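You operate a simulated robot arm through the tools that you are given. There is no shell and no other tool.

The job below is to be done with a simulated robot arm. You get a single attempt, and the scene is never put back.

## Task
Scrub the dirt off the green saucer with the round scrub brush.
Fine: brush back; saucer on the long counter, the wide orange pot standing in it. What is to be rubbed or washed off counts as gone when no trace of it is left.
Where things are to end (x, y in the base frame): green saucer within 0.1 m of [0.68, 0.51].

The check looks at the end state, three seconds after you hand in, the way a careful person would. Anything else that was tipped, shoved, dropped, spilled or broken makes it a failure.

## Robot
A 7-joint arm with a two-finger parallel gripper, fixed in place. Base frame: the origin is on the floor under the middle of its stand, x ahead of it, y to its left, z up. Units: m, degrees, N and s.
With the tool pointing down near the work surface it reaches from about 0.38 to 0.9 m from the base axis. Its first joint turns from -143.0 to 143.0 degrees. Payload 3 kg.
The TCP is the grasp point between the finger pads, 0.03 m short of the fingertips. In the tool frame z runs along the fingers and y along their closing line. The gripper opens to 0.094 m. The fingers are 0.028 m wide and 0.01 m thick; the gripper's body (0.05 by 0.096 m) begins 0.055 m behind the TCP.
Orientation is that of the tool frame in the base frame, as a unit quaternion [w, x, y, z]. With the fingers straight down and closing along the base's y, the tool's x points along the base's -x, its y along +y and its z along -z.

## Interface
- The arm moves only by the tool move_arm. Its arguments are lists of equal length, an entry for each row: "travel": the shift along the tool's x, y, z in m, a list of three; "dr": the turn, a rotation vector about the tool's x, y, z in degrees, a list of three; "hand": the gripper command, from -1 (shut) to 1 (fully open), values between in proportion. In form: {"travel": [[x, y, z], ...], "dr": [[rx, ry, rz], ...], "hand": [hand, ...]}. A call has 1 to 20 rows; each row shifts and turns the commanded pose from where the row before left it, along the tool's axes as they then stand. Rows are played at 5 a second. More than 0.05 m and 8.6 degrees between two rows, or a gripper value outside its range, and nothing of the call is played. A pose out of reach is approached as far as the arm can. The call stops where the force on the tool passes 40 N (or 10 N more than at its start, if that is more) or the arm is blocked; 0.2 s more then pass. The fingers move at their own pace (about 0.072 m/s each) and stop on an object; they squeeze with about 45 N. The grip force told is the motor's: it shows also when the fingers shut on nothing. Time passes only in rows, and 0.2 s behind the last, so rows that do not move let the fingers close. It gives the time, the measured TCP pose, the force on the tool (base axes), the opening and the grip force at its end, in the units of the frame above (readings bear some noise), with the torque about the TCP (base axes, N m) and any sound that the robot's microphone picked up.
- Cameras (640 x 400 px; columns grow to the right, rows downward): "scene" is fixed at [0.0511, -0.5001, 1.4804]; the picture's right is [0.72, -0.70, 0.00], its down [-0.26, -0.27, -0.93] and it looks along [0.64, 0.66, -0.38] (base axes); focal length 354 px, centre (320, 200). "wrist" rides on the gripper at [0.076, 0.014, -0.102] in the tool frame; the picture's right is [-0.18, 0.98, 0.00], its down [-0.75, -0.14, -0.64] and it looks along [-0.63, -0.12, 0.77] (tool axes); focal length 243 px, centre (320, 200). There is no depth. A picture from a camera that has moved, and an enlarged one, comes with that camera's place and axes in the base frame and with its lens.
- capture(camera): a new picture of that camera. The clock stands still meanwhile.
- inspect(camera, box): a new picture of the part [left, top, right, bottom] of that camera's present view, enlarged. The clock stands still meanwhile.
- job_done(): hands the job in; it is judged then, once.

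Places have to be worked out from the pictures, the camera data and where the tool is seen. Open the gripper and draw the arm clear of the work before you hand the job in, unless the task says otherwise.

The tools are called after ">>>" by a JSON object that holds its "op" and its "data". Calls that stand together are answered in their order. move_arm: Moves the arm, as the interface text tells. Its arguments: {"type":"object","properties":{"travel":{"type":"array"},"dr":{"type":"array"},"hand":{"type":"array"}},"required":["travel","dr","hand"]} The other tools are called the same way: capture (camera) takes a picture; inspect (camera, box) takes an enlarged picture of a part of a camera's view; job_done () hands the job in.

At the start:

```text
t: 0.0
tool_pos: [0.4887, 0.2518, 1.2114]
orientation: [0.0, 0.001, 1.0, 0.0]
wrist_force: [0.0, 0.0, 0.1]
torque: [-0.01, 0.02, 0.0]
gripper_width: 0.0939
grasp_force: 0.1
```

scene: 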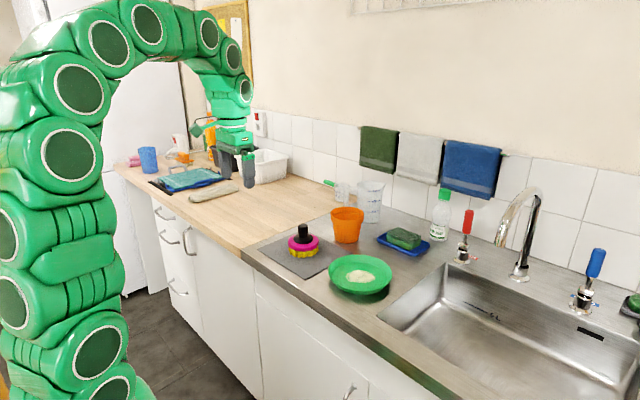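
wrist: 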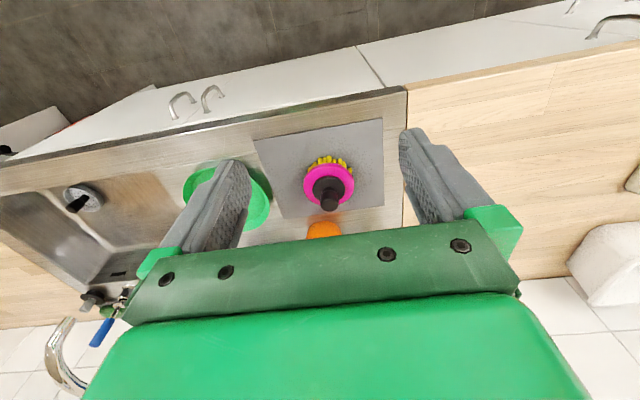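

I start by looking closer at the brush, saucer and pot in the scene view, to work out their places.

>>> {"op": "inspect", "data": {"camera": "scene", "box": [230, 170, 450, 310]}}

>>> {"op": "inspect", "data": {"camera": "scene", "box": [110, 110, 330, 250]}}

>>> {"op": "inspect", "data": {"camera": "wrist", "box": [160, 80, 420, 250]}}

```text
2.86 times, centred on (340, 240) of scene
camera zoom: at [0.0511, -0.5001, 1.4804], right [0.72, -0.7, 0.0], down [-0.26, -0.27, -0.93], along [0.64, 0.66, -0.38], focal length 1012 px, centre (263, 86)
```

zoom: 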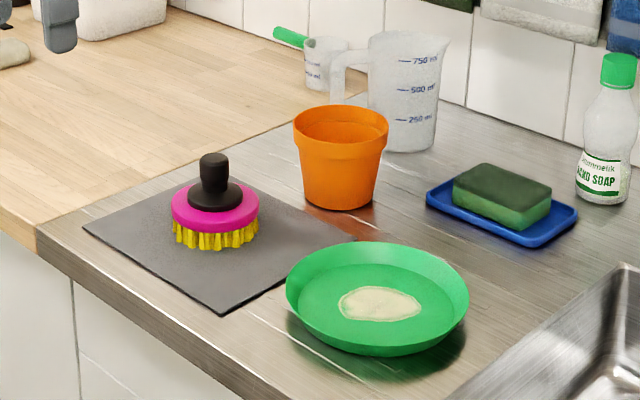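

```text
2.86 times, centred on (220, 180) of scene
camera zoom: at [0.0511, -0.5001, 1.4804], right [0.72, -0.7, 0.0], down [-0.26, -0.27, -0.93], along [0.64, 0.66, -0.38], focal length 1012 px, centre (606, 257)
```

zoom: 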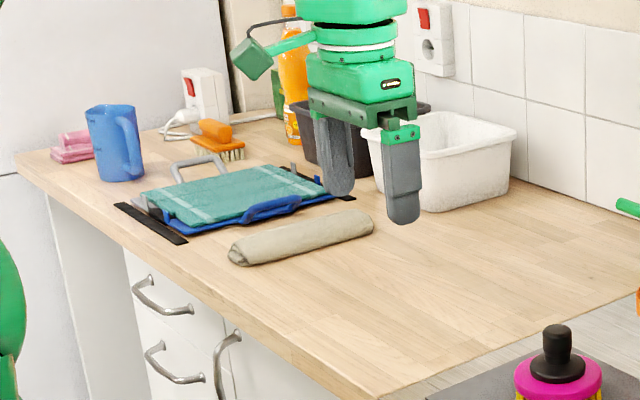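

```text
2.35 times, centred on (290, 165) of wrist
camera zoom: at [0.4137, 0.2664, 1.3129], right [0.18, 0.98, 0.0], down [0.75, -0.14, 0.64], along [0.63, -0.12, -0.77], focal length 571 px, centre (391, 282)
```

zoom: 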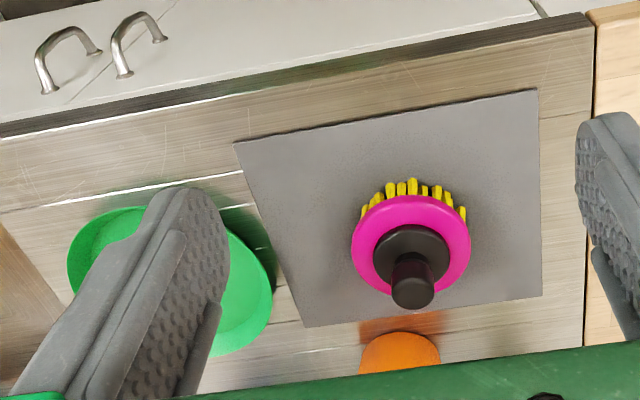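

Triangulating both views puts the brush knob top at about (0.686, 0.230, 0.994), mat surface z ≈ 0.906, saucer centre near (0.70, 0.01), pot near (0.847, 0.19). I move above the brush with the gripper open to get a closer look.

>>> {"op": "move_arm", "data": {"travel": [[-0.033, -0.0036, 0.015], [-0.033, -0.0036, 0.015], [-0.033, -0.0036, 0.015], [-0.033, -0.0036, 0.015], [-0.033, -0.0036, 0.015], [-0.032, -0.0036, 0.015], [0, 0, 0]], "dr": [[0, 0, 0], [0, 0, 0], [0, 0, 0], [0, 0, 0], [0, 0, 0], [0, 0, 0], [0, 0, 0]], "hand": [1, 1, 1, 1, 1, 1, 1]}}

```text
t: 1.6
tool_pos: [0.6879, 0.2309, 1.1182]
orientation: [0.001, 0.0, 1.0, 0.0]
wrist_force: [-1.0, -0.8, 0.0]
torque: [0.01, -0.01, 0.04]
gripper_width: 0.094
grasp_force: 0.2
```

The arm is at (0.688, 0.231, 1.118), above the brush. I take both pictures to refine the brush's position.

>>> {"op": "capture", "data": {"camera": "wrist"}}

>>> {"op": "inspect", "data": {"camera": "scene", "box": [250, 170, 410, 300]}}

```text
taken
camera wrist: at [0.612, 0.2463, 1.2214], right [0.18, 0.98, 0.0], down [0.75, -0.14, 0.64], along [0.63, -0.12, -0.77], focal length 243 px, centre (320, 200)
```

wrist: 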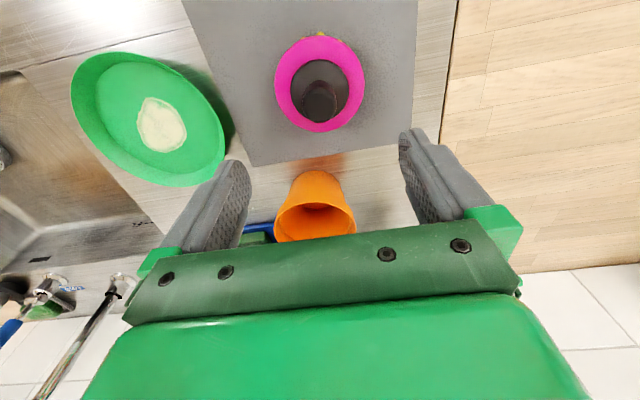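

```text
3.08 times, centred on (330, 235) of scene
camera zoom: at [0.0511, -0.5001, 1.4804], right [0.72, -0.7, 0.0], down [-0.26, -0.27, -0.93], along [0.64, 0.66, -0.38], focal length 1090 px, centre (289, 92)
```

zoom: 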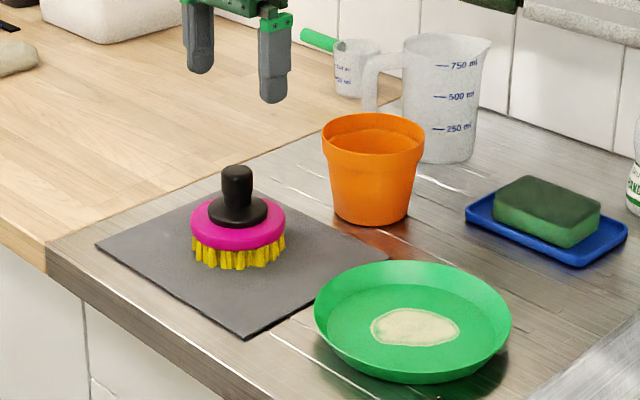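

I enlarge the brush and the saucer in the wrist view for accurate centres.

>>> {"op": "inspect", "data": {"camera": "wrist", "box": [250, 20, 400, 150]}}

>>> {"op": "inspect", "data": {"camera": "wrist", "box": [50, 40, 370, 260]}}

```text
3.08 times, centred on (325, 85) of wrist
camera zoom: at [0.612, 0.2463, 1.2214], right [0.18, 0.98, 0.0], down [0.75, -0.14, 0.64], along [0.63, -0.12, -0.77], focal length 746 px, centre (305, 554)
```

zoom: 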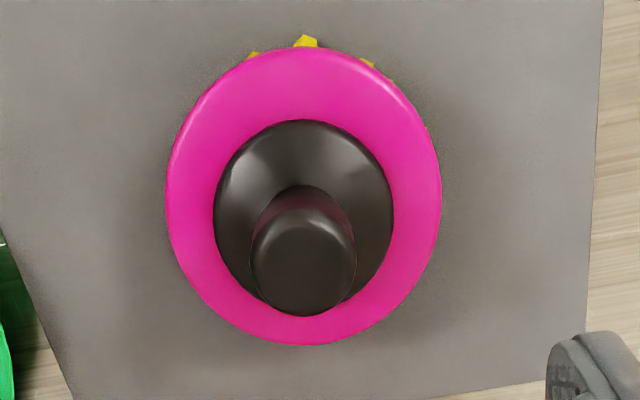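

```text
1.82 times, centred on (210, 150) of wrist
camera zoom: at [0.612, 0.2463, 1.2214], right [0.18, 0.98, 0.0], down [0.75, -0.14, 0.64], along [0.63, -0.12, -0.77], focal length 441 px, centre (520, 291)
```

zoom: 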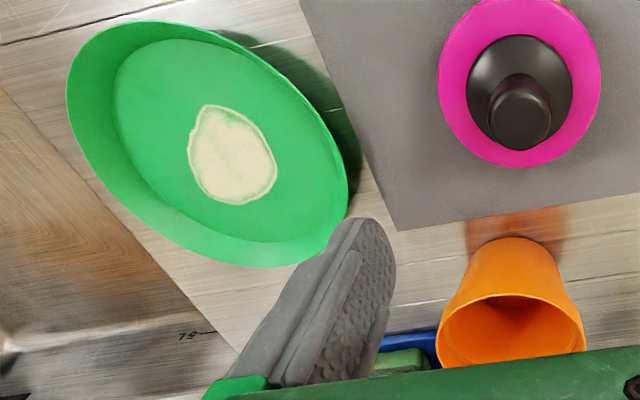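

Knob centre refines to (0.687, 0.231), diameter about 31 mm, with the stalk from z ≈ 0.963 to 0.994. I lower so that the fingertips come to about 0.966 and then close on the stalk.

>>> {"op": "move_arm", "data": {"travel": [[0.001, 0, 0.03], [0, 0, 0.03], [0, 0, 0.03], [0, 0, 0.02], [0, 0, 0.012], [0, 0, 0]], "dr": [[0, 0, 0], [0, 0, 0], [0, 0, 0], [0, 0, 0], [0, 0, 0], [0, 0, 0]], "hand": [1, 1, 1, 1, 1, 1]}}

```text
t: 3.0
tool_pos: [0.6857, 0.2307, 0.9987]
orientation: [0.0, 0.0, 1.0, -0.001]
wrist_force: [0.0, 0.3, -0.2]
torque: [0.04, 0.0, -0.03]
gripper_width: 0.0941
grasp_force: 0.1
```

The TCP is at z 0.999 with no contact. I check the alignment of the fingers with the knob in both cameras before closing.

>>> {"op": "inspect", "data": {"camera": "scene", "box": [265, 190, 345, 250]}}

>>> {"op": "capture", "data": {"camera": "wrist"}}

```text
6.67 times, centred on (305, 220) of scene
camera zoom: at [0.0511, -0.5001, 1.4804], right [0.72, -0.7, 0.0], down [-0.26, -0.27, -0.93], along [0.64, 0.66, -0.38], focal length 2362 px, centre (420, 67)
```

zoom: 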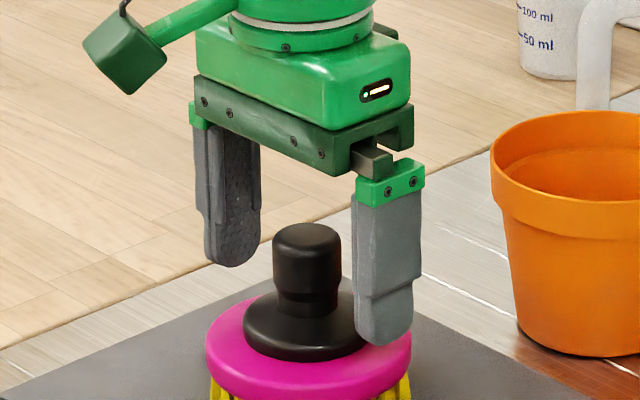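

```text
taken
camera wrist: at [0.6099, 0.2461, 1.1005], right [0.18, 0.98, 0.0], down [0.75, -0.14, 0.64], along [0.63, -0.12, -0.77], focal length 243 px, centre (320, 200)
```

wrist: 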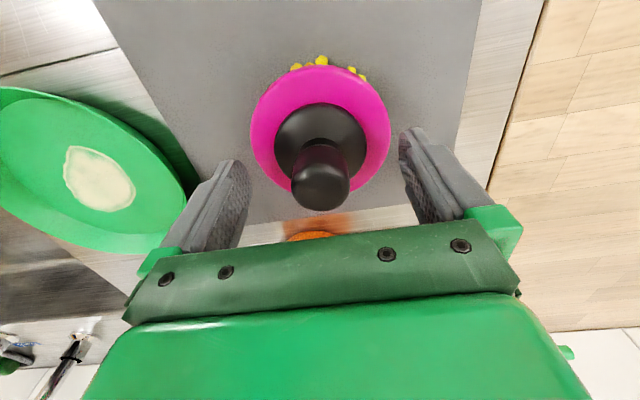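

The fingers straddle the knob symmetrically. I close on it.

>>> {"op": "move_arm", "data": {"travel": [[0, 0, 0.002], [0, 0, 0], [0, 0, 0], [0, 0, 0], [0, 0, 0], [0, 0, 0]], "dr": [[0, 0, 0], [0, 0, 0], [0, 0, 0], [0, 0, 0], [0, 0, 0], [0, 0, 0]], "hand": [0.3, -0.2, -1, -1, -1, -1]}}

```text
t: 4.4
tool_pos: [0.6841, 0.2296, 0.9954]
orientation: [-0.001, 0.0, 1.0, 0.001]
wrist_force: [-0.3, 0.7, 0.8]
torque: [0.01, 0.03, -0.02]
gripper_width: 0.0299
grasp_force: 44.8
```

The knob is gripped (opening 29.9 mm, 45 N). I lift 7 cm and check that the brush comes up straight.

>>> {"op": "move_arm", "data": {"travel": [[0, 0, -0.01], [0, 0, -0.02], [0, 0, -0.02], [0, 0, -0.02], [0, 0, 0]], "dr": [[0, 0, 0], [0, 0, 0], [0, 0, 0], [0, 0, 0], [0, 0, 0]], "hand": [-1, -1, -1, -1, -1]}}

>>> {"op": "inspect", "data": {"camera": "scene", "box": [250, 160, 410, 300]}}

>>> {"op": "capture", "data": {"camera": "wrist"}}

```text
t: 5.6
tool_pos: [0.6859, 0.2299, 1.0677]
orientation: [0.0, -0.001, 1.0, 0.0]
wrist_force: [1.0, 0.6, -1.2]
torque: [0.01, 0.02, -0.01]
gripper_width: 0.0297
grasp_force: 45.0
```

```text
2.86 times, centred on (330, 230) of scene
camera zoom: at [0.0511, -0.5001, 1.4804], right [0.72, -0.7, 0.0], down [-0.26, -0.27, -0.93], along [0.64, 0.66, -0.38], focal length 1012 px, centre (291, 114)
```

zoom: 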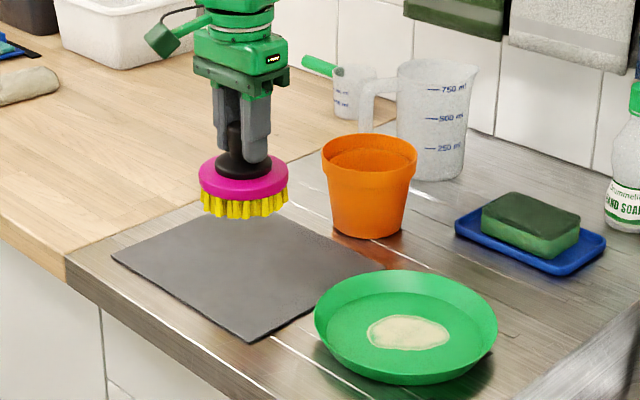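

```text
taken
camera wrist: at [0.6104, 0.2454, 1.1698], right [0.18, 0.98, 0.0], down [0.75, -0.14, 0.64], along [0.63, -0.12, -0.77], focal length 243 px, centre (320, 200)
```

wrist: 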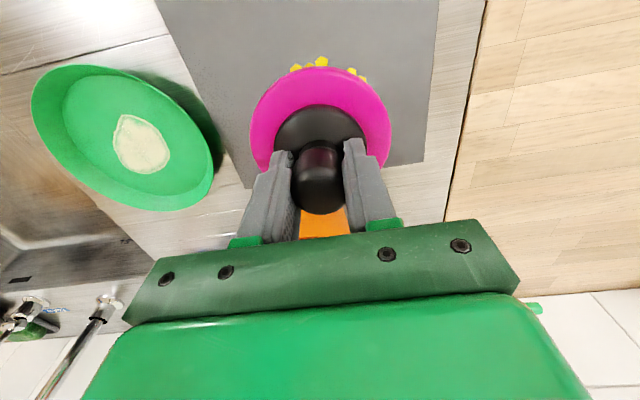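

The brush hangs straight in the gripper. I carry it over the saucer at the same height.

>>> {"op": "move_arm", "data": {"travel": [[-0.0022, -0.03, 0], [-0.0022, -0.04, 0], [-0.0022, -0.04, 0], [-0.0022, -0.04, 0], [-0.0022, -0.04, 0], [-0.0022, -0.03, 0], [0, 0, 0]], "dr": [[0, 0, 0], [0, 0, 0], [0, 0, 0], [0, 0, 0], [0, 0, 0], [0, 0, 0], [0, 0, 0]], "hand": [-1, -1, -1, -1, -1, -1, -1]}}

>>> {"op": "capture", "data": {"camera": "wrist"}}

>>> {"op": "inspect", "data": {"camera": "scene", "box": [290, 190, 430, 310]}}

```text
t: 7.2
tool_pos: [0.7008, 0.0127, 1.0671]
orientation: [0.001, 0.0, 1.0, -0.001]
wrist_force: [-0.6, -0.4, -1.9]
torque: [-0.02, -0.02, -0.03]
gripper_width: 0.0299
grasp_force: 45.2
```

```text
taken
camera wrist: at [0.625, 0.0271, 1.1697], right [0.18, 0.98, 0.0], down [0.75, -0.14, 0.64], along [0.63, -0.12, -0.77], focal length 243 px, centre (320, 200)
```

wrist: 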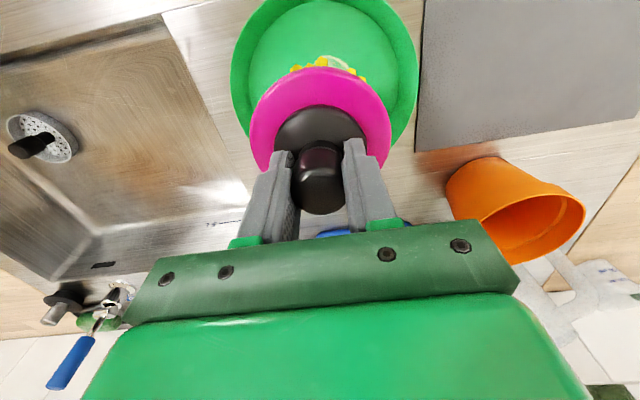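

```text
3.33 times, centred on (360, 250) of scene
camera zoom: at [0.0511, -0.5001, 1.4804], right [0.72, -0.7, 0.0], down [-0.26, -0.27, -0.93], along [0.64, 0.66, -0.38], focal length 1181 px, centre (187, 33)
```

zoom: 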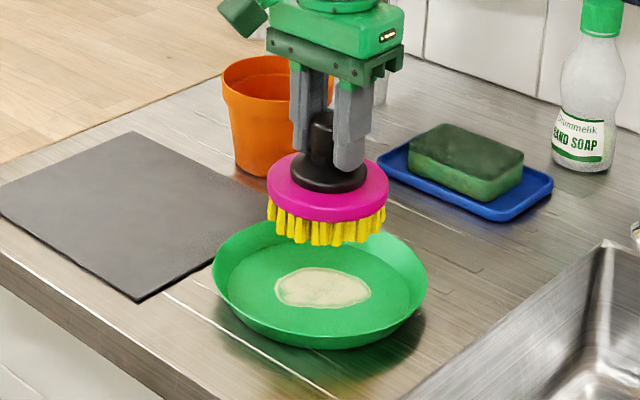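

The brush is over the saucer. I zoom in on the saucer to fix its rim height and centre, before lowering.

>>> {"op": "inspect", "data": {"camera": "scene", "box": [325, 240, 395, 300]}}

>>> {"op": "inspect", "data": {"camera": "wrist", "box": [210, 0, 440, 150]}}

```text
6.67 times, centred on (360, 270) of scene
camera zoom: at [0.0511, -0.5001, 1.4804], right [0.72, -0.7, 0.0], down [-0.26, -0.27, -0.93], along [0.64, 0.66, -0.38], focal length 2362 px, centre (53, -267)
```

zoom: 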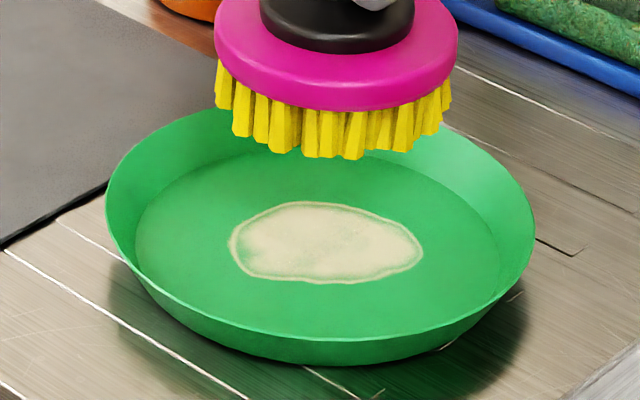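

```text
2.67 times, centred on (325, 75) of wrist
camera zoom: at [0.625, 0.0271, 1.1697], right [0.18, 0.98, 0.0], down [0.75, -0.14, 0.64], along [0.63, -0.12, -0.77], focal length 647 px, centre (307, 533)
```

zoom: 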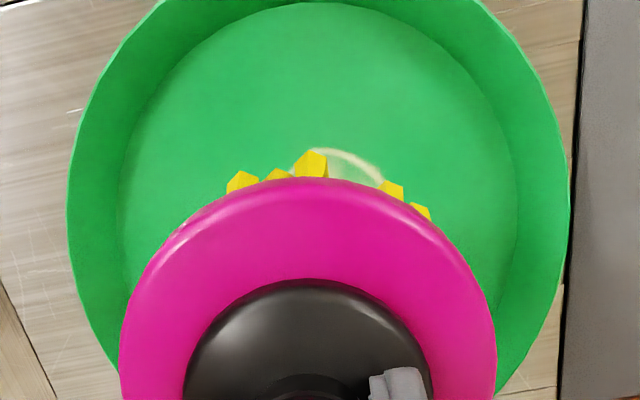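

Refined: saucer centre ≈ (0.699, 0.012), floor z ≈ 0.908 with radius ≈ 75 mm, dirt patch centred at ≈ (0.705, 0.013), about 80×58 mm. I lower the brush to just above the saucer floor, over the dirt.

>>> {"op": "move_arm", "data": {"travel": [[-0.004, 0.002, 0.01], [0, 0, 0.02], [0, 0, 0.02], [0, 0, 0.01], [0, 0, 0]], "dr": [[0, 0, 0], [0, 0, 0], [0, 0, 0], [0, 0, 0], [0, 0, 0]], "hand": [-1, -1, -1, -1, -1]}}

>>> {"op": "inspect", "data": {"camera": "scene", "box": [325, 220, 395, 300]}}

>>> {"op": "inspect", "data": {"camera": "wrist", "box": [210, 0, 440, 150]}}

```text
t: 8.4
tool_pos: [0.7037, 0.0124, 1.0067]
orientation: [0.0, 0.0, 1.0, 0.0]
wrist_force: [0.6, 0.6, -1.7]
torque: [-0.03, -0.02, 0.03]
gripper_width: 0.0296
grasp_force: 45.2
```

```text
5.00 times, centred on (360, 260) of scene
camera zoom: at [0.0511, -0.5001, 1.4804], right [0.72, -0.7, 0.0], down [-0.26, -0.27, -0.93], along [0.64, 0.66, -0.38], focal length 1771 px, centre (120, -100)
```

zoom: 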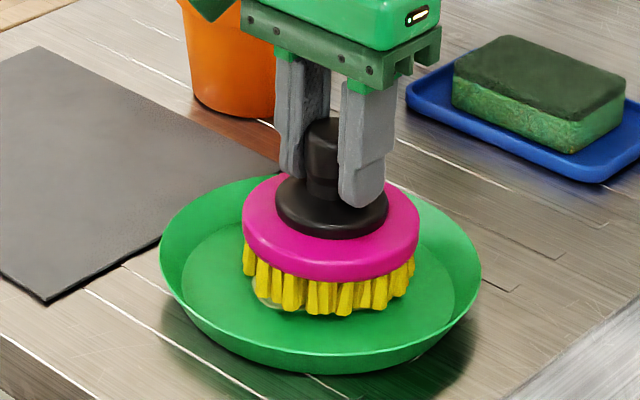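

```text
2.67 times, centred on (325, 75) of wrist
camera zoom: at [0.6287, 0.0275, 1.1085], right [0.18, 0.98, 0.0], down [0.75, -0.14, 0.64], along [0.63, -0.12, -0.77], focal length 647 px, centre (307, 533)
```

zoom: 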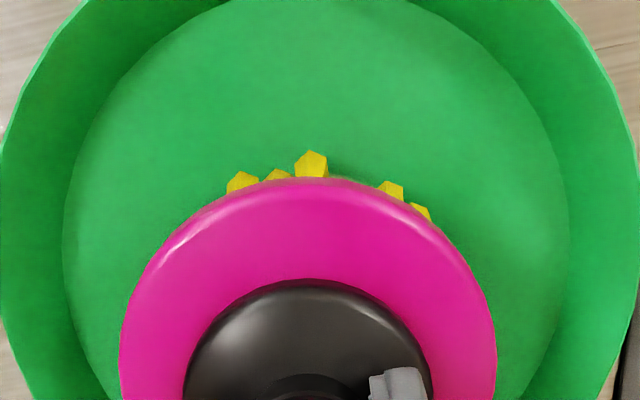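

The brush sits nicely over the patch inside the saucer. I now lower in small steps to find the contact.

>>> {"op": "move_arm", "data": {"travel": [[0, 0, 0.0015], [0, 0, 0.0015], [0, 0, 0.001], [0, 0, 0.001], [0, 0, 0]], "dr": [[0, 0, 0], [0, 0, 0], [0, 0, 0], [0, 0, 0], [0, 0, 0]], "hand": [-1, -1, -1, -1, -1]}}

```text
t: 9.6
tool_pos: [0.702, 0.0116, 1.001]
orientation: [0.0, 0.001, 1.0, 0.0]
wrist_force: [0.0, -1.0, -1.3]
torque: [0.01, 0.0, 0.0]
gripper_width: 0.0299
grasp_force: 44.9
```

No contact yet at z ≈ 1.001. I continue down in 1 mm steps.

>>> {"op": "move_arm", "data": {"travel": [[0, 0, 0.001], [0, 0, 0.001], [0, 0, 0]], "dr": [[0, 0, 0], [0, 0, 0], [0, 0, 0]], "hand": [-1, -1, -1]}}

```text
t: 10.4
tool_pos: [0.7025, 0.0108, 0.9999]
orientation: [0.0, -0.001, 1.0, 0.0]
wrist_force: [-0.1, -0.7, -0.7]
torque: [0.0, -0.01, 0.02]
gripper_width: 0.0296
grasp_force: 45.5
```

>>> {"op": "move_arm", "data": {"travel": [[0, 0, 0.001], [0, 0, 0.001], [0, 0, 0]], "dr": [[0, 0, 0], [0, 0, 0], [0, 0, 0]], "hand": [-1, -1, -1]}}

```text
t: 11.2
tool_pos: [0.7018, 0.0101, 0.9974]
orientation: [0.0, 0.0, 1.0, 0.0]
wrist_force: [-0.7, -0.2, -1.6]
torque: [0.02, -0.01, -0.03]
gripper_width: 0.0297
grasp_force: 44.8
```

At z ≈ 0.998 there is still only the brush's own weight on the wrist (about -1.3 N), so no contact yet. I go down another 2 mm.

>>> {"op": "move_arm", "data": {"travel": [[0, 0, 0.001], [0, 0, 0.001], [0, 0, 0]], "dr": [[0, 0, 0], [0, 0, 0], [0, 0, 0]], "hand": [-1, -1, -1]}}

>>> {"op": "inspect", "data": {"camera": "scene", "box": [325, 230, 395, 300]}}

```text
t: 12.0
tool_pos: [0.702, 0.0119, 0.9957]
orientation: [0.001, 0.0, 1.0, 0.0]
wrist_force: [-3.3, -0.9, 16.8]
torque: [-0.04, 0.33, 0.02]
gripper_width: 0.0297
grasp_force: 44.9
```

```text
5.71 times, centred on (360, 265) of scene
camera zoom: at [0.0511, -0.5001, 1.4804], right [0.72, -0.7, 0.0], down [-0.26, -0.27, -0.93], along [0.64, 0.66, -0.38], focal length 2024 px, centre (91, -171)
```

zoom: 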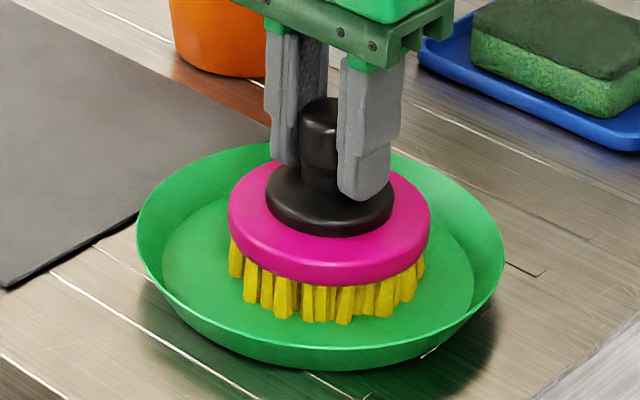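

Contact: 17 N at z ≈ 0.996. I ease off about 0.4 mm and make a first short stroke to see how the saucer behaves under the friction.

>>> {"op": "move_arm", "data": {"travel": [[0, 0, -0.0004], [-0.005, 0.0006, 0], [-0.005, 0.0006, 0], [-0.0045, 0.0006, 0]], "dr": [[0, 0, 0], [0, 0, 0], [0, 0, 0], [0, 0, 0]], "hand": [-1, -1, -1, -1]}}

>>> {"op": "inspect", "data": {"camera": "scene", "box": [325, 230, 395, 300]}}

```text
t: 13.0
tool_pos: [0.7151, 0.0133, 0.9951]
orientation: [0.0, 0.0, 1.0, 0.0]
wrist_force: [-9.7, -1.9, 23.7]
torque: [-0.05, 0.72, 0.08]
gripper_width: 0.0301
grasp_force: 44.7
```

```text
5.71 times, centred on (360, 265) of scene
camera zoom: at [0.0511, -0.5001, 1.4804], right [0.72, -0.7, 0.0], down [-0.26, -0.27, -0.93], along [0.64, 0.66, -0.38], focal length 2024 px, centre (91, -171)
```

zoom: 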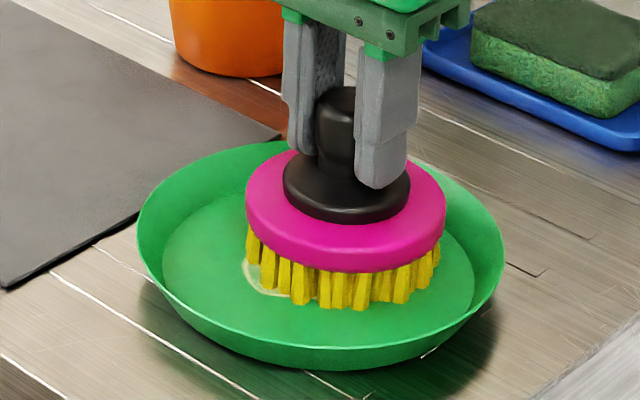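

The saucer stayed in place while the brush slid, with 24 N pressing. I ease up another 0.5 mm and continue around half of a small circle.

>>> {"op": "move_arm", "data": {"travel": [[0, 0, -0.0005], [0.0025, 0.0076, 0], [0.0065, 0.0048, 0], [0.008, 0, 0], [0.0065, -0.0048, 0], [0.0025, -0.0076, 0]], "dr": [[0, 0, 0], [0, 0, 0], [0, 0, 0], [0, 0, 0], [0, 0, 0], [0, 0, 0]], "hand": [-1, -1, -1, -1, -1, -1]}}

>>> {"op": "inspect", "data": {"camera": "scene", "box": [325, 230, 395, 300]}}

>>> {"op": "inspect", "data": {"camera": "wrist", "box": [210, 0, 440, 150]}}

```text
t: 14.4
tool_pos: [0.691, 0.014, 0.997]
orientation: [0.0, 0.0, 1.0, 0.0]
wrist_force: [-0.4, 0.5, -0.8]
torque: [0.03, -0.01, 0.04]
gripper_width: 0.0299
grasp_force: 45.2
```

```text
5.71 times, centred on (360, 265) of scene
camera zoom: at [0.0511, -0.5001, 1.4804], right [0.72, -0.7, 0.0], down [-0.26, -0.27, -0.93], along [0.64, 0.66, -0.38], focal length 2024 px, centre (91, -171)
```

zoom: 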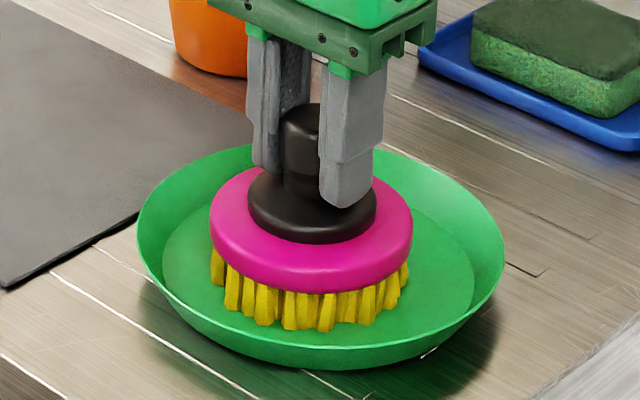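

```text
2.67 times, centred on (325, 75) of wrist
camera zoom: at [0.6155, 0.0288, 1.099], right [0.18, 0.98, 0.0], down [0.75, -0.14, 0.64], along [0.63, -0.12, -0.77], focal length 647 px, centre (307, 533)
```

zoom: 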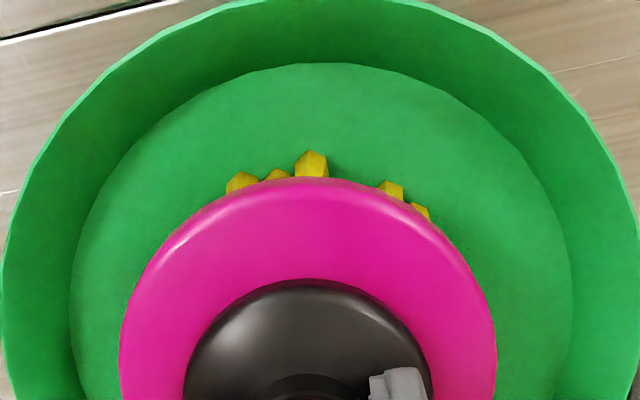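

No load now (z a bit high), saucer unmoved, and the brush is upright. I lower 0.6 mm and scrub with side-to-side strokes along y, shifting slowly in x.

>>> {"op": "move_arm", "data": {"travel": [[0, 0, 0.0006], [0, -0.008, 0], [0, -0.008, 0], [-0.003, 0.006, 0], [-0.003, 0.01, 0], [0, 0.01, 0], [0, 0.006, 0], [-0.003, -0.006, 0], [-0.003, -0.01, 0], [0, -0.01, 0]], "dr": [[0, 0, 0], [0, 0, 0], [0, 0, 0], [0, 0, 0], [0, 0, 0], [0, 0, 0], [0, 0, 0], [0, 0, 0], [0, 0, 0], [0, 0, 0]], "hand": [-1, -1, -1, -1, -1, -1, -1, -1, -1, -1]}}

>>> {"op": "inspect", "data": {"camera": "scene", "box": [325, 230, 395, 300]}}

```text
t: 16.6
tool_pos: [0.704, 0.0035, 0.9968]
orientation: [0.0, 0.0, 1.0, 0.0]
wrist_force: [-0.1, 0.8, -0.6]
torque: [0.03, -0.07, -0.02]
gripper_width: 0.0298
grasp_force: 45.1
```

```text
5.71 times, centred on (360, 265) of scene
camera zoom: at [0.0511, -0.5001, 1.4804], right [0.72, -0.7, 0.0], down [-0.26, -0.27, -0.93], along [0.64, 0.66, -0.38], focal length 2024 px, centre (91, -171)
```

zoom: 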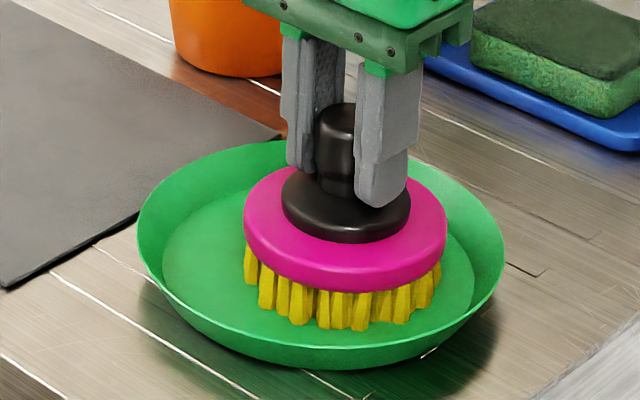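

Contact pressure is very light here, yet the left end of the patch already looks clean. I press 0.6 mm more and continue the strokes toward larger x.

>>> {"op": "move_arm", "data": {"travel": [[0, -0.006, 0.0006], [-0.003, 0.006, 0], [-0.003, 0.01, 0], [0, 0.01, 0], [0, 0.006, 0], [-0.003, -0.006, 0], [-0.003, -0.01, 0], [0, -0.006, 0]], "dr": [[0, 0, 0], [0, 0, 0], [0, 0, 0], [0, 0, 0], [0, 0, 0], [0, 0, 0], [0, 0, 0], [0, 0, 0]], "hand": [-1, -1, -1, -1, -1, -1, -1, -1]}}

>>> {"op": "inspect", "data": {"camera": "scene", "box": [325, 230, 395, 300]}}

```text
t: 18.4
tool_pos: [0.7141, 0.0071, 0.9954]
orientation: [0.0, 0.0, 1.0, 0.0]
wrist_force: [1.6, 5.5, 11.9]
torque: [0.41, -0.09, 0.02]
gripper_width: 0.0297
grasp_force: 44.6
```

```text
5.71 times, centred on (360, 265) of scene
camera zoom: at [0.0511, -0.5001, 1.4804], right [0.72, -0.7, 0.0], down [-0.26, -0.27, -0.93], along [0.64, 0.66, -0.38], focal length 2024 px, centre (91, -171)
```

zoom: 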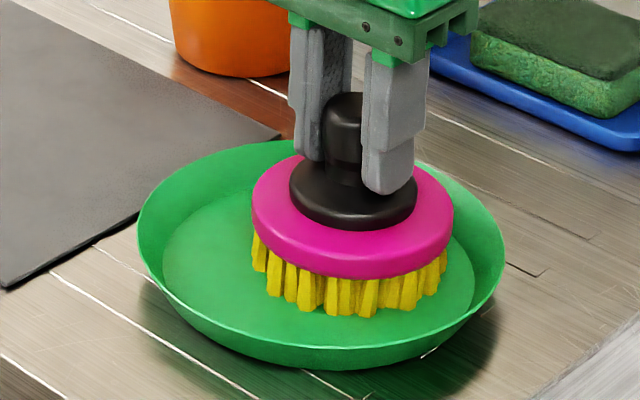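

Now 12 N of pressing force, saucer unmoved. I make a return pass of strokes over the whole patch.

>>> {"op": "move_arm", "data": {"travel": [[0, -0.008, 0], [0, 0.008, 0], [0, 0.01, 0], [0.003, 0.008, 0], [0.003, -0.008, 0], [0, -0.01, 0], [0, -0.01, 0], [0.003, -0.002, 0], [0.003, 0.01, 0], [0, 0.01, 0], [0, 0.01, 0], [0.003, -0.006, 0], [0.003, -0.01, 0]], "dr": [[0, 0, 0], [0, 0, 0], [0, 0, 0], [0, 0, 0], [0, 0, 0], [0, 0, 0], [0, 0, 0], [0, 0, 0], [0, 0, 0], [0, 0, 0], [0, 0, 0], [0, 0, 0], [0, 0, 0]], "hand": [-1, -1, -1, -1, -1, -1, -1, -1, -1, -1, -1, -1, -1]}}

>>> {"op": "inspect", "data": {"camera": "scene", "box": [325, 230, 395, 300]}}

```text
t: 21.2
tool_pos: [0.6951, 0.0101, 0.9957]
orientation: [-0.001, 0.0, 1.0, 0.0]
wrist_force: [0.4, 5.5, 12.5]
torque: [0.5, -0.17, 0.08]
gripper_width: 0.0298
grasp_force: 45.1
```

```text
5.71 times, centred on (360, 265) of scene
camera zoom: at [0.0511, -0.5001, 1.4804], right [0.72, -0.7, 0.0], down [-0.26, -0.27, -0.93], along [0.64, 0.66, -0.38], focal length 2024 px, centre (91, -171)
```

zoom: 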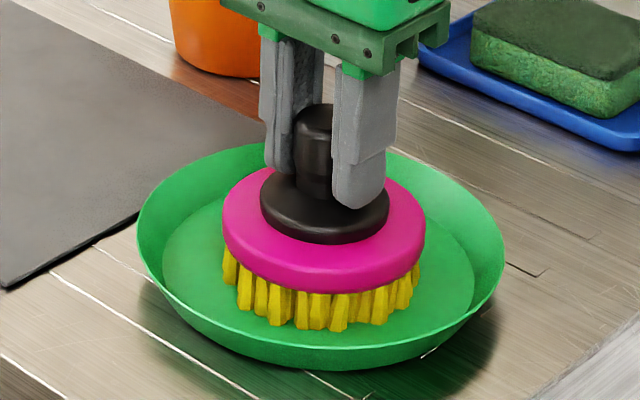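

The pass went at about 12 N without shifting the saucer. I lift the brush 7 cm to see whether any dirt is left.

>>> {"op": "move_arm", "data": {"travel": [[0, 0, -0.01], [0, 0, -0.03], [0, 0, -0.03], [0, 0.0, 0]], "dr": [[0, 0, 0], [0, 0, 0], [0, 0, 0], [0, 0, 0]], "hand": [-1, -1, -1, -1]}}

>>> {"op": "inspect", "data": {"camera": "scene", "box": [325, 230, 395, 300]}}

>>> {"op": "capture", "data": {"camera": "wrist"}}

```text
t: 22.2
tool_pos: [0.6965, 0.0066, 1.0627]
orientation: [-0.001, 0.0, 1.0, 0.0]
wrist_force: [0.3, 0.0, -1.3]
torque: [-0.01, 0.0, 0.03]
gripper_width: 0.0299
grasp_force: 45.1
```

```text
5.71 times, centred on (360, 265) of scene
camera zoom: at [0.0511, -0.5001, 1.4804], right [0.72, -0.7, 0.0], down [-0.26, -0.27, -0.93], along [0.64, 0.66, -0.38], focal length 2024 px, centre (91, -171)
```

zoom: 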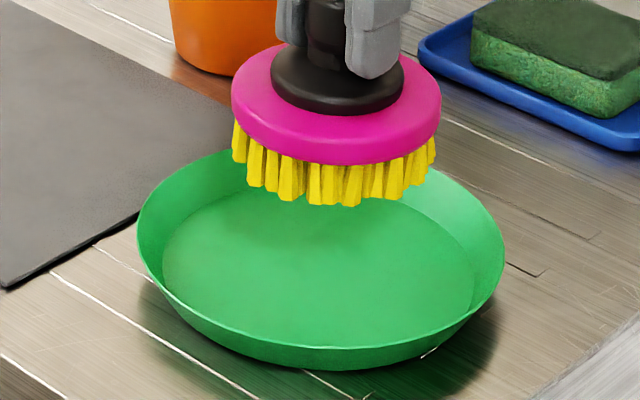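

```text
taken
camera wrist: at [0.6214, 0.0223, 1.1668], right [0.18, 0.98, 0.0], down [0.75, -0.14, 0.64], along [0.63, -0.12, -0.77], focal length 243 px, centre (320, 200)
```

wrist: 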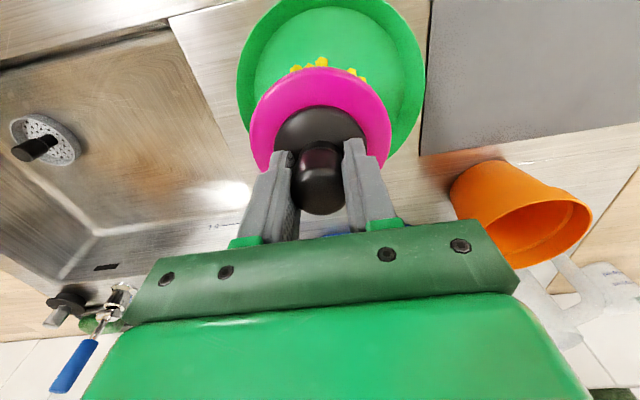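

The saucer looks clean. I carry the brush back over its spot on the mat and then look at the saucer unobstructed before setting the brush down.

>>> {"op": "move_arm", "data": {"travel": [[0.002, 0.0302, 0], [0.002, 0.04, 0], [0.002, 0.04, 0], [0.002, 0.04, 0], [0.002, 0.04, 0], [0.0018, 0.03, 0], [0, 0, 0]], "dr": [[0, 0, 0], [0, 0, 0], [0, 0, 0], [0, 0, 0], [0, 0, 0], [0, 0, 0], [0, 0, 0]], "hand": [-1, -1, -1, -1, -1, -1, -1]}}

>>> {"op": "inspect", "data": {"camera": "scene", "box": [325, 245, 395, 300]}}

>>> {"op": "inspect", "data": {"camera": "wrist", "box": [10, 30, 250, 230]}}

>>> {"op": "inspect", "data": {"camera": "scene", "box": [250, 180, 390, 290]}}

```text
t: 23.8
tool_pos: [0.6839, 0.2277, 1.065]
orientation: [0.0, 0.0, 1.0, 0.0]
wrist_force: [0.8, -0.5, -0.9]
torque: [0.0, 0.02, 0.03]
gripper_width: 0.0298
grasp_force: 44.9
```

```text
7.27 times, centred on (360, 272) of scene
camera zoom: at [0.0511, -0.5001, 1.4804], right [0.72, -0.7, 0.0], down [-0.26, -0.27, -0.93], along [0.64, 0.66, -0.38], focal length 2576 px, centre (29, -327)
```

zoom: 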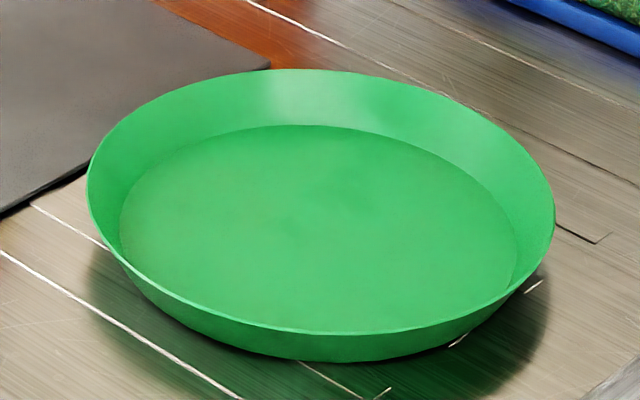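

```text
2.00 times, centred on (130, 130) of wrist
camera zoom: at [0.6087, 0.2437, 1.1678], right [0.18, 0.98, 0.0], down [0.75, -0.14, 0.64], along [0.63, -0.12, -0.77], focal length 485 px, centre (700, 340)
```

zoom: 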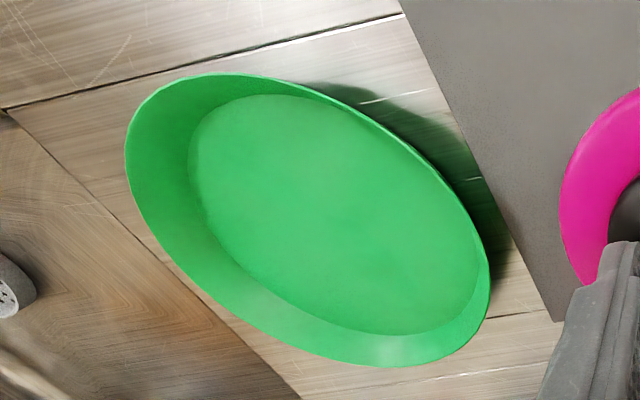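

```text
3.64 times, centred on (320, 235) of scene
camera zoom: at [0.0511, -0.5001, 1.4804], right [0.72, -0.7, 0.0], down [-0.26, -0.27, -0.93], along [0.64, 0.66, -0.38], focal length 1288 px, centre (320, 73)
```

zoom: 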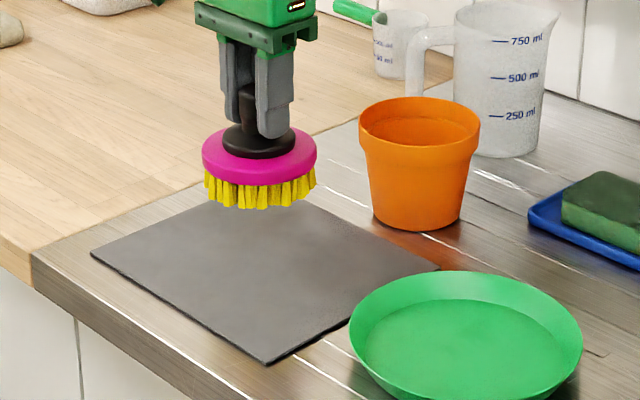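

The saucer looks clean, but I check closely for faint leftovers with a stronger zoom before releasing the brush.

>>> {"op": "inspect", "data": {"camera": "scene", "box": [340, 257, 382, 287]}}

>>> {"op": "inspect", "data": {"camera": "wrist", "box": [70, 60, 200, 150]}}

```text
13.33 times, centred on (361, 272) of scene
camera zoom: at [0.0511, -0.5001, 1.4804], right [0.72, -0.7, 0.0], down [-0.26, -0.27, -0.93], along [0.64, 0.66, -0.38], focal length 4723 px, centre (-227, -760)
```

zoom: 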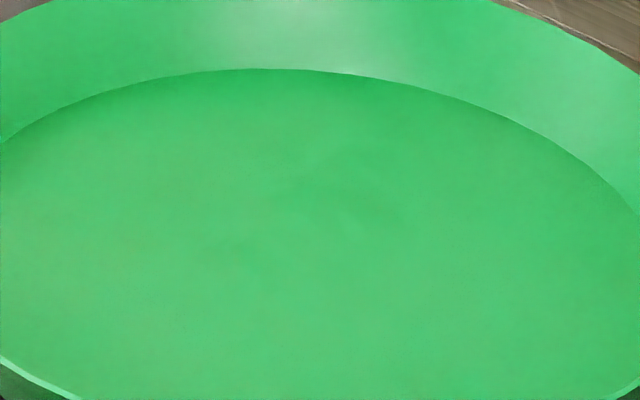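

```text
4.44 times, centred on (135, 105) of wrist
camera zoom: at [0.6087, 0.2437, 1.1678], right [0.18, 0.98, 0.0], down [0.75, -0.14, 0.64], along [0.63, -0.12, -0.77], focal length 1078 px, centre (1142, 622)
```

zoom: 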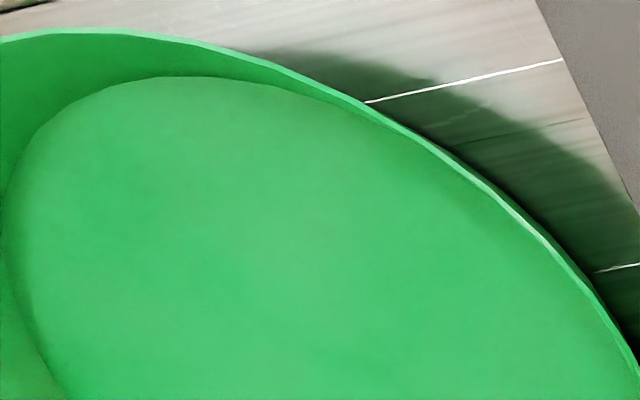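

No trace is visible in either zoom. I now lower the brush onto its original spot on the mat, first to about 7 mm above.

>>> {"op": "move_arm", "data": {"travel": [[0, 0.001, 0.02], [0, 0, 0.02], [0, 0, 0.015], [0, 0, 0.007], [0, 0, 0]], "dr": [[0, 0, 0], [0, 0, 0], [0, 0, 0], [0, 0, 0], [0, 0, 0]], "hand": [-1, -1, -1, -1, -1]}}

>>> {"op": "inspect", "data": {"camera": "scene", "box": [265, 190, 345, 260]}}

```text
t: 25.0
tool_pos: [0.6857, 0.2298, 1.0036]
orientation: [0.001, 0.0, 1.0, 0.0]
wrist_force: [0.7, -0.4, 0.2]
torque: [0.01, 0.01, -0.02]
gripper_width: 0.0298
grasp_force: 45.1
```

```text
5.71 times, centred on (305, 225) of scene
camera zoom: at [0.0511, -0.5001, 1.4804], right [0.72, -0.7, 0.0], down [-0.26, -0.27, -0.93], along [0.64, 0.66, -0.38], focal length 2024 px, centre (406, 57)
```

zoom: 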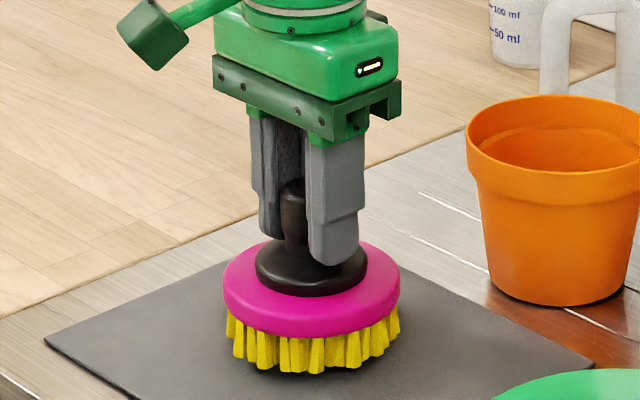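

The brush hangs a few mm above the mat, upright. I lower in 1.5 mm steps until it bears on the mat.

>>> {"op": "move_arm", "data": {"travel": [[0, 0, 0.0015], [0, 0, 0.0015], [0, 0, 0.0015], [0, 0, 0.001], [0, 0, 0]], "dr": [[0, 0, 0], [0, 0, 0], [0, 0, 0], [0, 0, 0], [0, 0, 0]], "hand": [-1, -1, -1, -1, -1]}}

```text
t: 26.2
tool_pos: [0.6847, 0.2299, 0.9966]
orientation: [0.0, 0.0, 1.0, 0.0]
wrist_force: [0.7, 0.0, -1.8]
torque: [0.01, -0.03, 0.01]
gripper_width: 0.0299
grasp_force: 45.4
```

No contact yet at tracked z ≈ 0.9986. I go down another 1.5 mm in fine steps.

>>> {"op": "move_arm", "data": {"travel": [[0, 0, 0.0008], [0, 0, 0.0007], [0, 0, 0]], "dr": [[0, 0, 0], [0, 0, 0], [0, 0, 0]], "hand": [-1, -1, -1]}}

```text
t: 27.0
tool_pos: [0.6843, 0.2307, 0.9959]
orientation: [0.001, 0.0, 1.0, -0.001]
wrist_force: [0.4, 0.1, -0.5]
torque: [-0.01, 0.03, 0.0]
gripper_width: 0.0297
grasp_force: 45.2
```

Still only about the brush weight on the wrist. One more millimetre.

>>> {"op": "move_arm", "data": {"travel": [[0, 0, 0.0005], [0, 0, 0.0005], [0, 0, 0]], "dr": [[0, 0, 0], [0, 0, 0], [0, 0, 0]], "hand": [-1, -1, -1]}}

```text
t: 27.8
tool_pos: [0.6855, 0.23, 0.9945]
orientation: [0.0, 0.0, 1.0, 0.001]
wrist_force: [0.1, -0.2, -0.7]
torque: [0.0, -0.01, 0.01]
gripper_width: 0.0298
grasp_force: 45.3
```

No load yet, so the brush was pressed slightly up in the grip during scrubbing. I keep lowering in half-millimetre steps.

>>> {"op": "move_arm", "data": {"travel": [[0, 0, 0.0005], [0, 0, 0.0005], [0, 0, 0]], "dr": [[0, 0, 0], [0, 0, 0], [0, 0, 0]], "hand": [-1, -1, -1]}}

>>> {"op": "inspect", "data": {"camera": "scene", "box": [265, 190, 345, 260]}}

```text
t: 28.6
tool_pos: [0.6852, 0.2307, 0.9956]
orientation: [0.0, 0.0, 1.0, 0.0]
wrist_force: [3.2, 1.3, 8.6]
torque: [0.08, 0.1, -0.02]
gripper_width: 0.03
grasp_force: 44.8
```

```text
5.71 times, centred on (305, 225) of scene
camera zoom: at [0.0511, -0.5001, 1.4804], right [0.72, -0.7, 0.0], down [-0.26, -0.27, -0.93], along [0.64, 0.66, -0.38], focal length 2024 px, centre (406, 57)
```

zoom: 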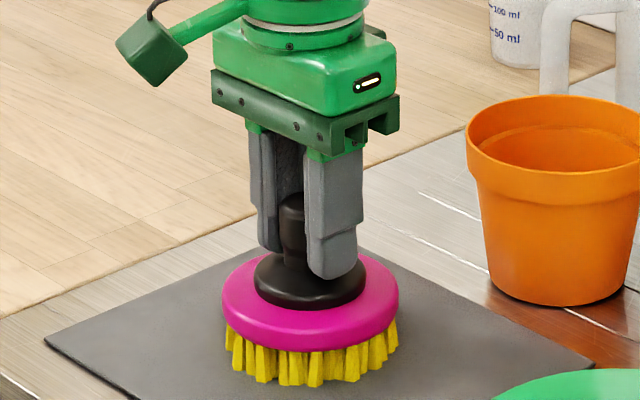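

Contact at 8.6 N, brush upright on the mat. I open the gripper and then rise clear.

>>> {"op": "move_arm", "data": {"travel": [[0, 0, -0.0005], [0, 0, 0], [0, 0, 0], [0, 0, 0], [0, 0, 0], [0, 0, 0]], "dr": [[0, 0, 0], [0, 0, 0], [0, 0, 0], [0, 0, 0], [0, 0, 0], [0, 0, 0]], "hand": [-0.3, 0.2, 0.6, 0.8, 0.8, 0.8]}}

>>> {"op": "inspect", "data": {"camera": "scene", "box": [265, 190, 345, 260]}}

```text
t: 30.0
tool_pos: [0.6844, 0.2301, 0.9943]
orientation: [-0.001, -0.001, 1.0, 0.0]
wrist_force: [-0.6, -0.5, -0.3]
torque: [-0.02, 0.01, -0.02]
gripper_width: 0.0846
grasp_force: 0.1
```

```text
5.71 times, centred on (305, 225) of scene
camera zoom: at [0.0511, -0.5001, 1.4804], right [0.72, -0.7, 0.0], down [-0.26, -0.27, -0.93], along [0.64, 0.66, -0.38], focal length 2024 px, centre (406, 57)
```

zoom: 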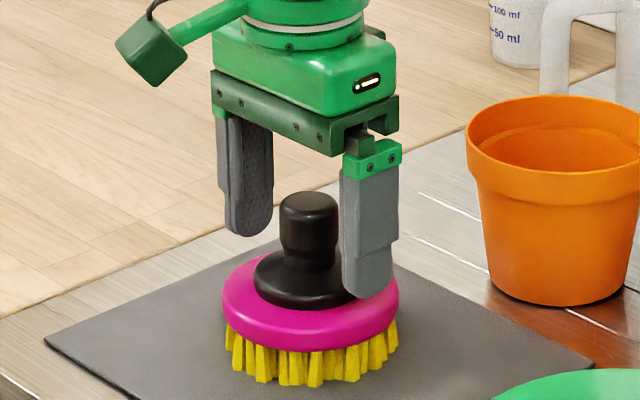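

The brush stands free and upright. I rise and move toward the saucer's right-hand rim.

>>> {"op": "move_arm", "data": {"travel": [[0, 0, -0.03], [0, 0, -0.04], [0, 0, -0.04], [-0.002, -0.045, 0], [-0.003, -0.045, 0], [-0.003, -0.045, 0], [-0.003, -0.045, 0], [-0.003, -0.045, 0], [0, -0.045, 0], [0, -0.03, 0], [0, 0, 0]], "dr": [[0, 0, 0], [0, 0, 0], [0, 0, 0], [0, 0, 0], [0, 0, 0], [0, 0, 0], [0, 0, 0], [0, 0, 0], [0, 0, 0], [0, 0, 0], [0, 0, 0]], "hand": [1, 1, 1, 1, 1, 1, 1, 0.5, 0.2, 0.2, 0.2]}}

>>> {"op": "capture", "data": {"camera": "wrist"}}

>>> {"op": "capture", "data": {"camera": "scene"}}

```text
t: 32.4
tool_pos: [0.7021, -0.0696, 1.1048]
orientation: [0.001, 0.0, 1.0, 0.0]
wrist_force: [0.0, 0.0, -1.2]
torque: [-0.01, -0.02, 0.03]
gripper_width: 0.0564
grasp_force: 0.0
```

```text
taken
camera wrist: at [0.6266, -0.0542, 1.2072], right [0.18, 0.98, 0.0], down [0.75, -0.14, 0.64], along [0.63, -0.12, -0.77], focal length 243 px, centre (320, 200)
```

wrist: 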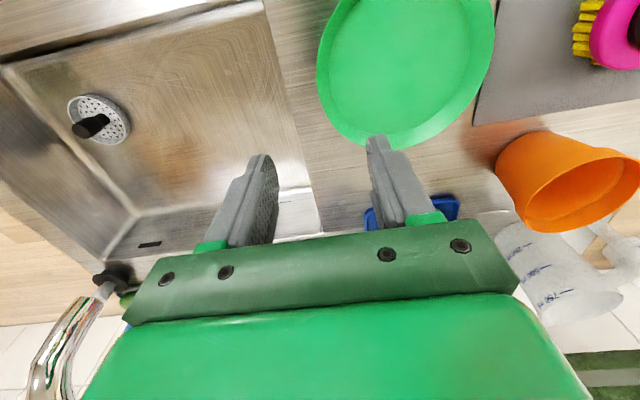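

```text
taken
```

scene: 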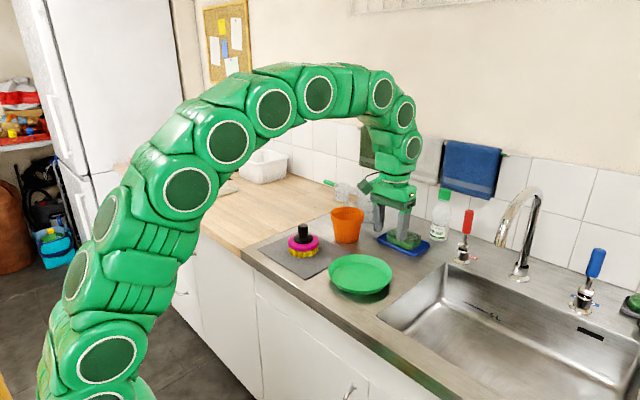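

The brush stands back upright on the mat and the saucer is centred at about (0.702, 0.018), rim z ≈ 0.929, with a wall sloping ≈ 30°. I tilt the gripper 30° so the fingers run parallel to the sloping wall at the saucer's right-hand rim, and narrow the opening.

>>> {"op": "move_arm", "data": {"travel": [[0, 0, 0], [0, 0, 0], [0, 0, 0], [0, 0, 0], [0, 0, 0], [0, 0, 0]], "dr": [[-7.5, 0, 0], [-7.5, 0, 0], [-7.5, 0, 0], [-7.5, 0, 0], [0, 0, 0], [0, 0, 0]], "hand": [0, -0.3, -0.5, -0.5, -0.5, -0.5]}}

>>> {"op": "capture", "data": {"camera": "wrist"}}

>>> {"op": "inspect", "data": {"camera": "scene", "box": [300, 160, 460, 310]}}

```text
t: 33.8
tool_pos: [0.6992, -0.0692, 1.1051]
orientation: [0.0, 0.0, 0.966, 0.259]
wrist_force: [0.8, 0.1, -0.8]
torque: [-0.02, -0.01, 0.02]
gripper_width: 0.0232
grasp_force: 0.3
```

```text
taken
camera wrist: at [0.6245, -0.1074, 1.2005], right [0.18, 0.85, 0.49], down [0.75, -0.44, 0.49], along [0.63, 0.28, -0.72], focal length 243 px, centre (320, 200)
```

wrist: 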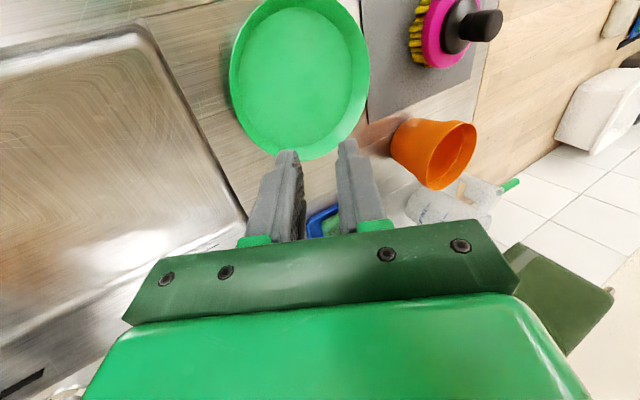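

```text
2.67 times, centred on (380, 235) of scene
camera zoom: at [0.0511, -0.5001, 1.4804], right [0.72, -0.7, 0.0], down [-0.26, -0.27, -0.93], along [0.64, 0.66, -0.38], focal length 945 px, centre (160, 107)
```

zoom: 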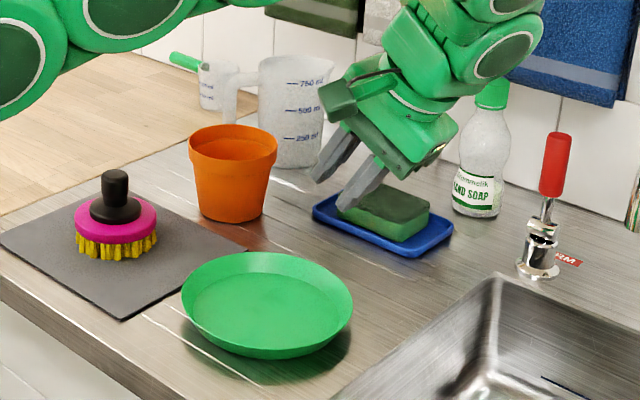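

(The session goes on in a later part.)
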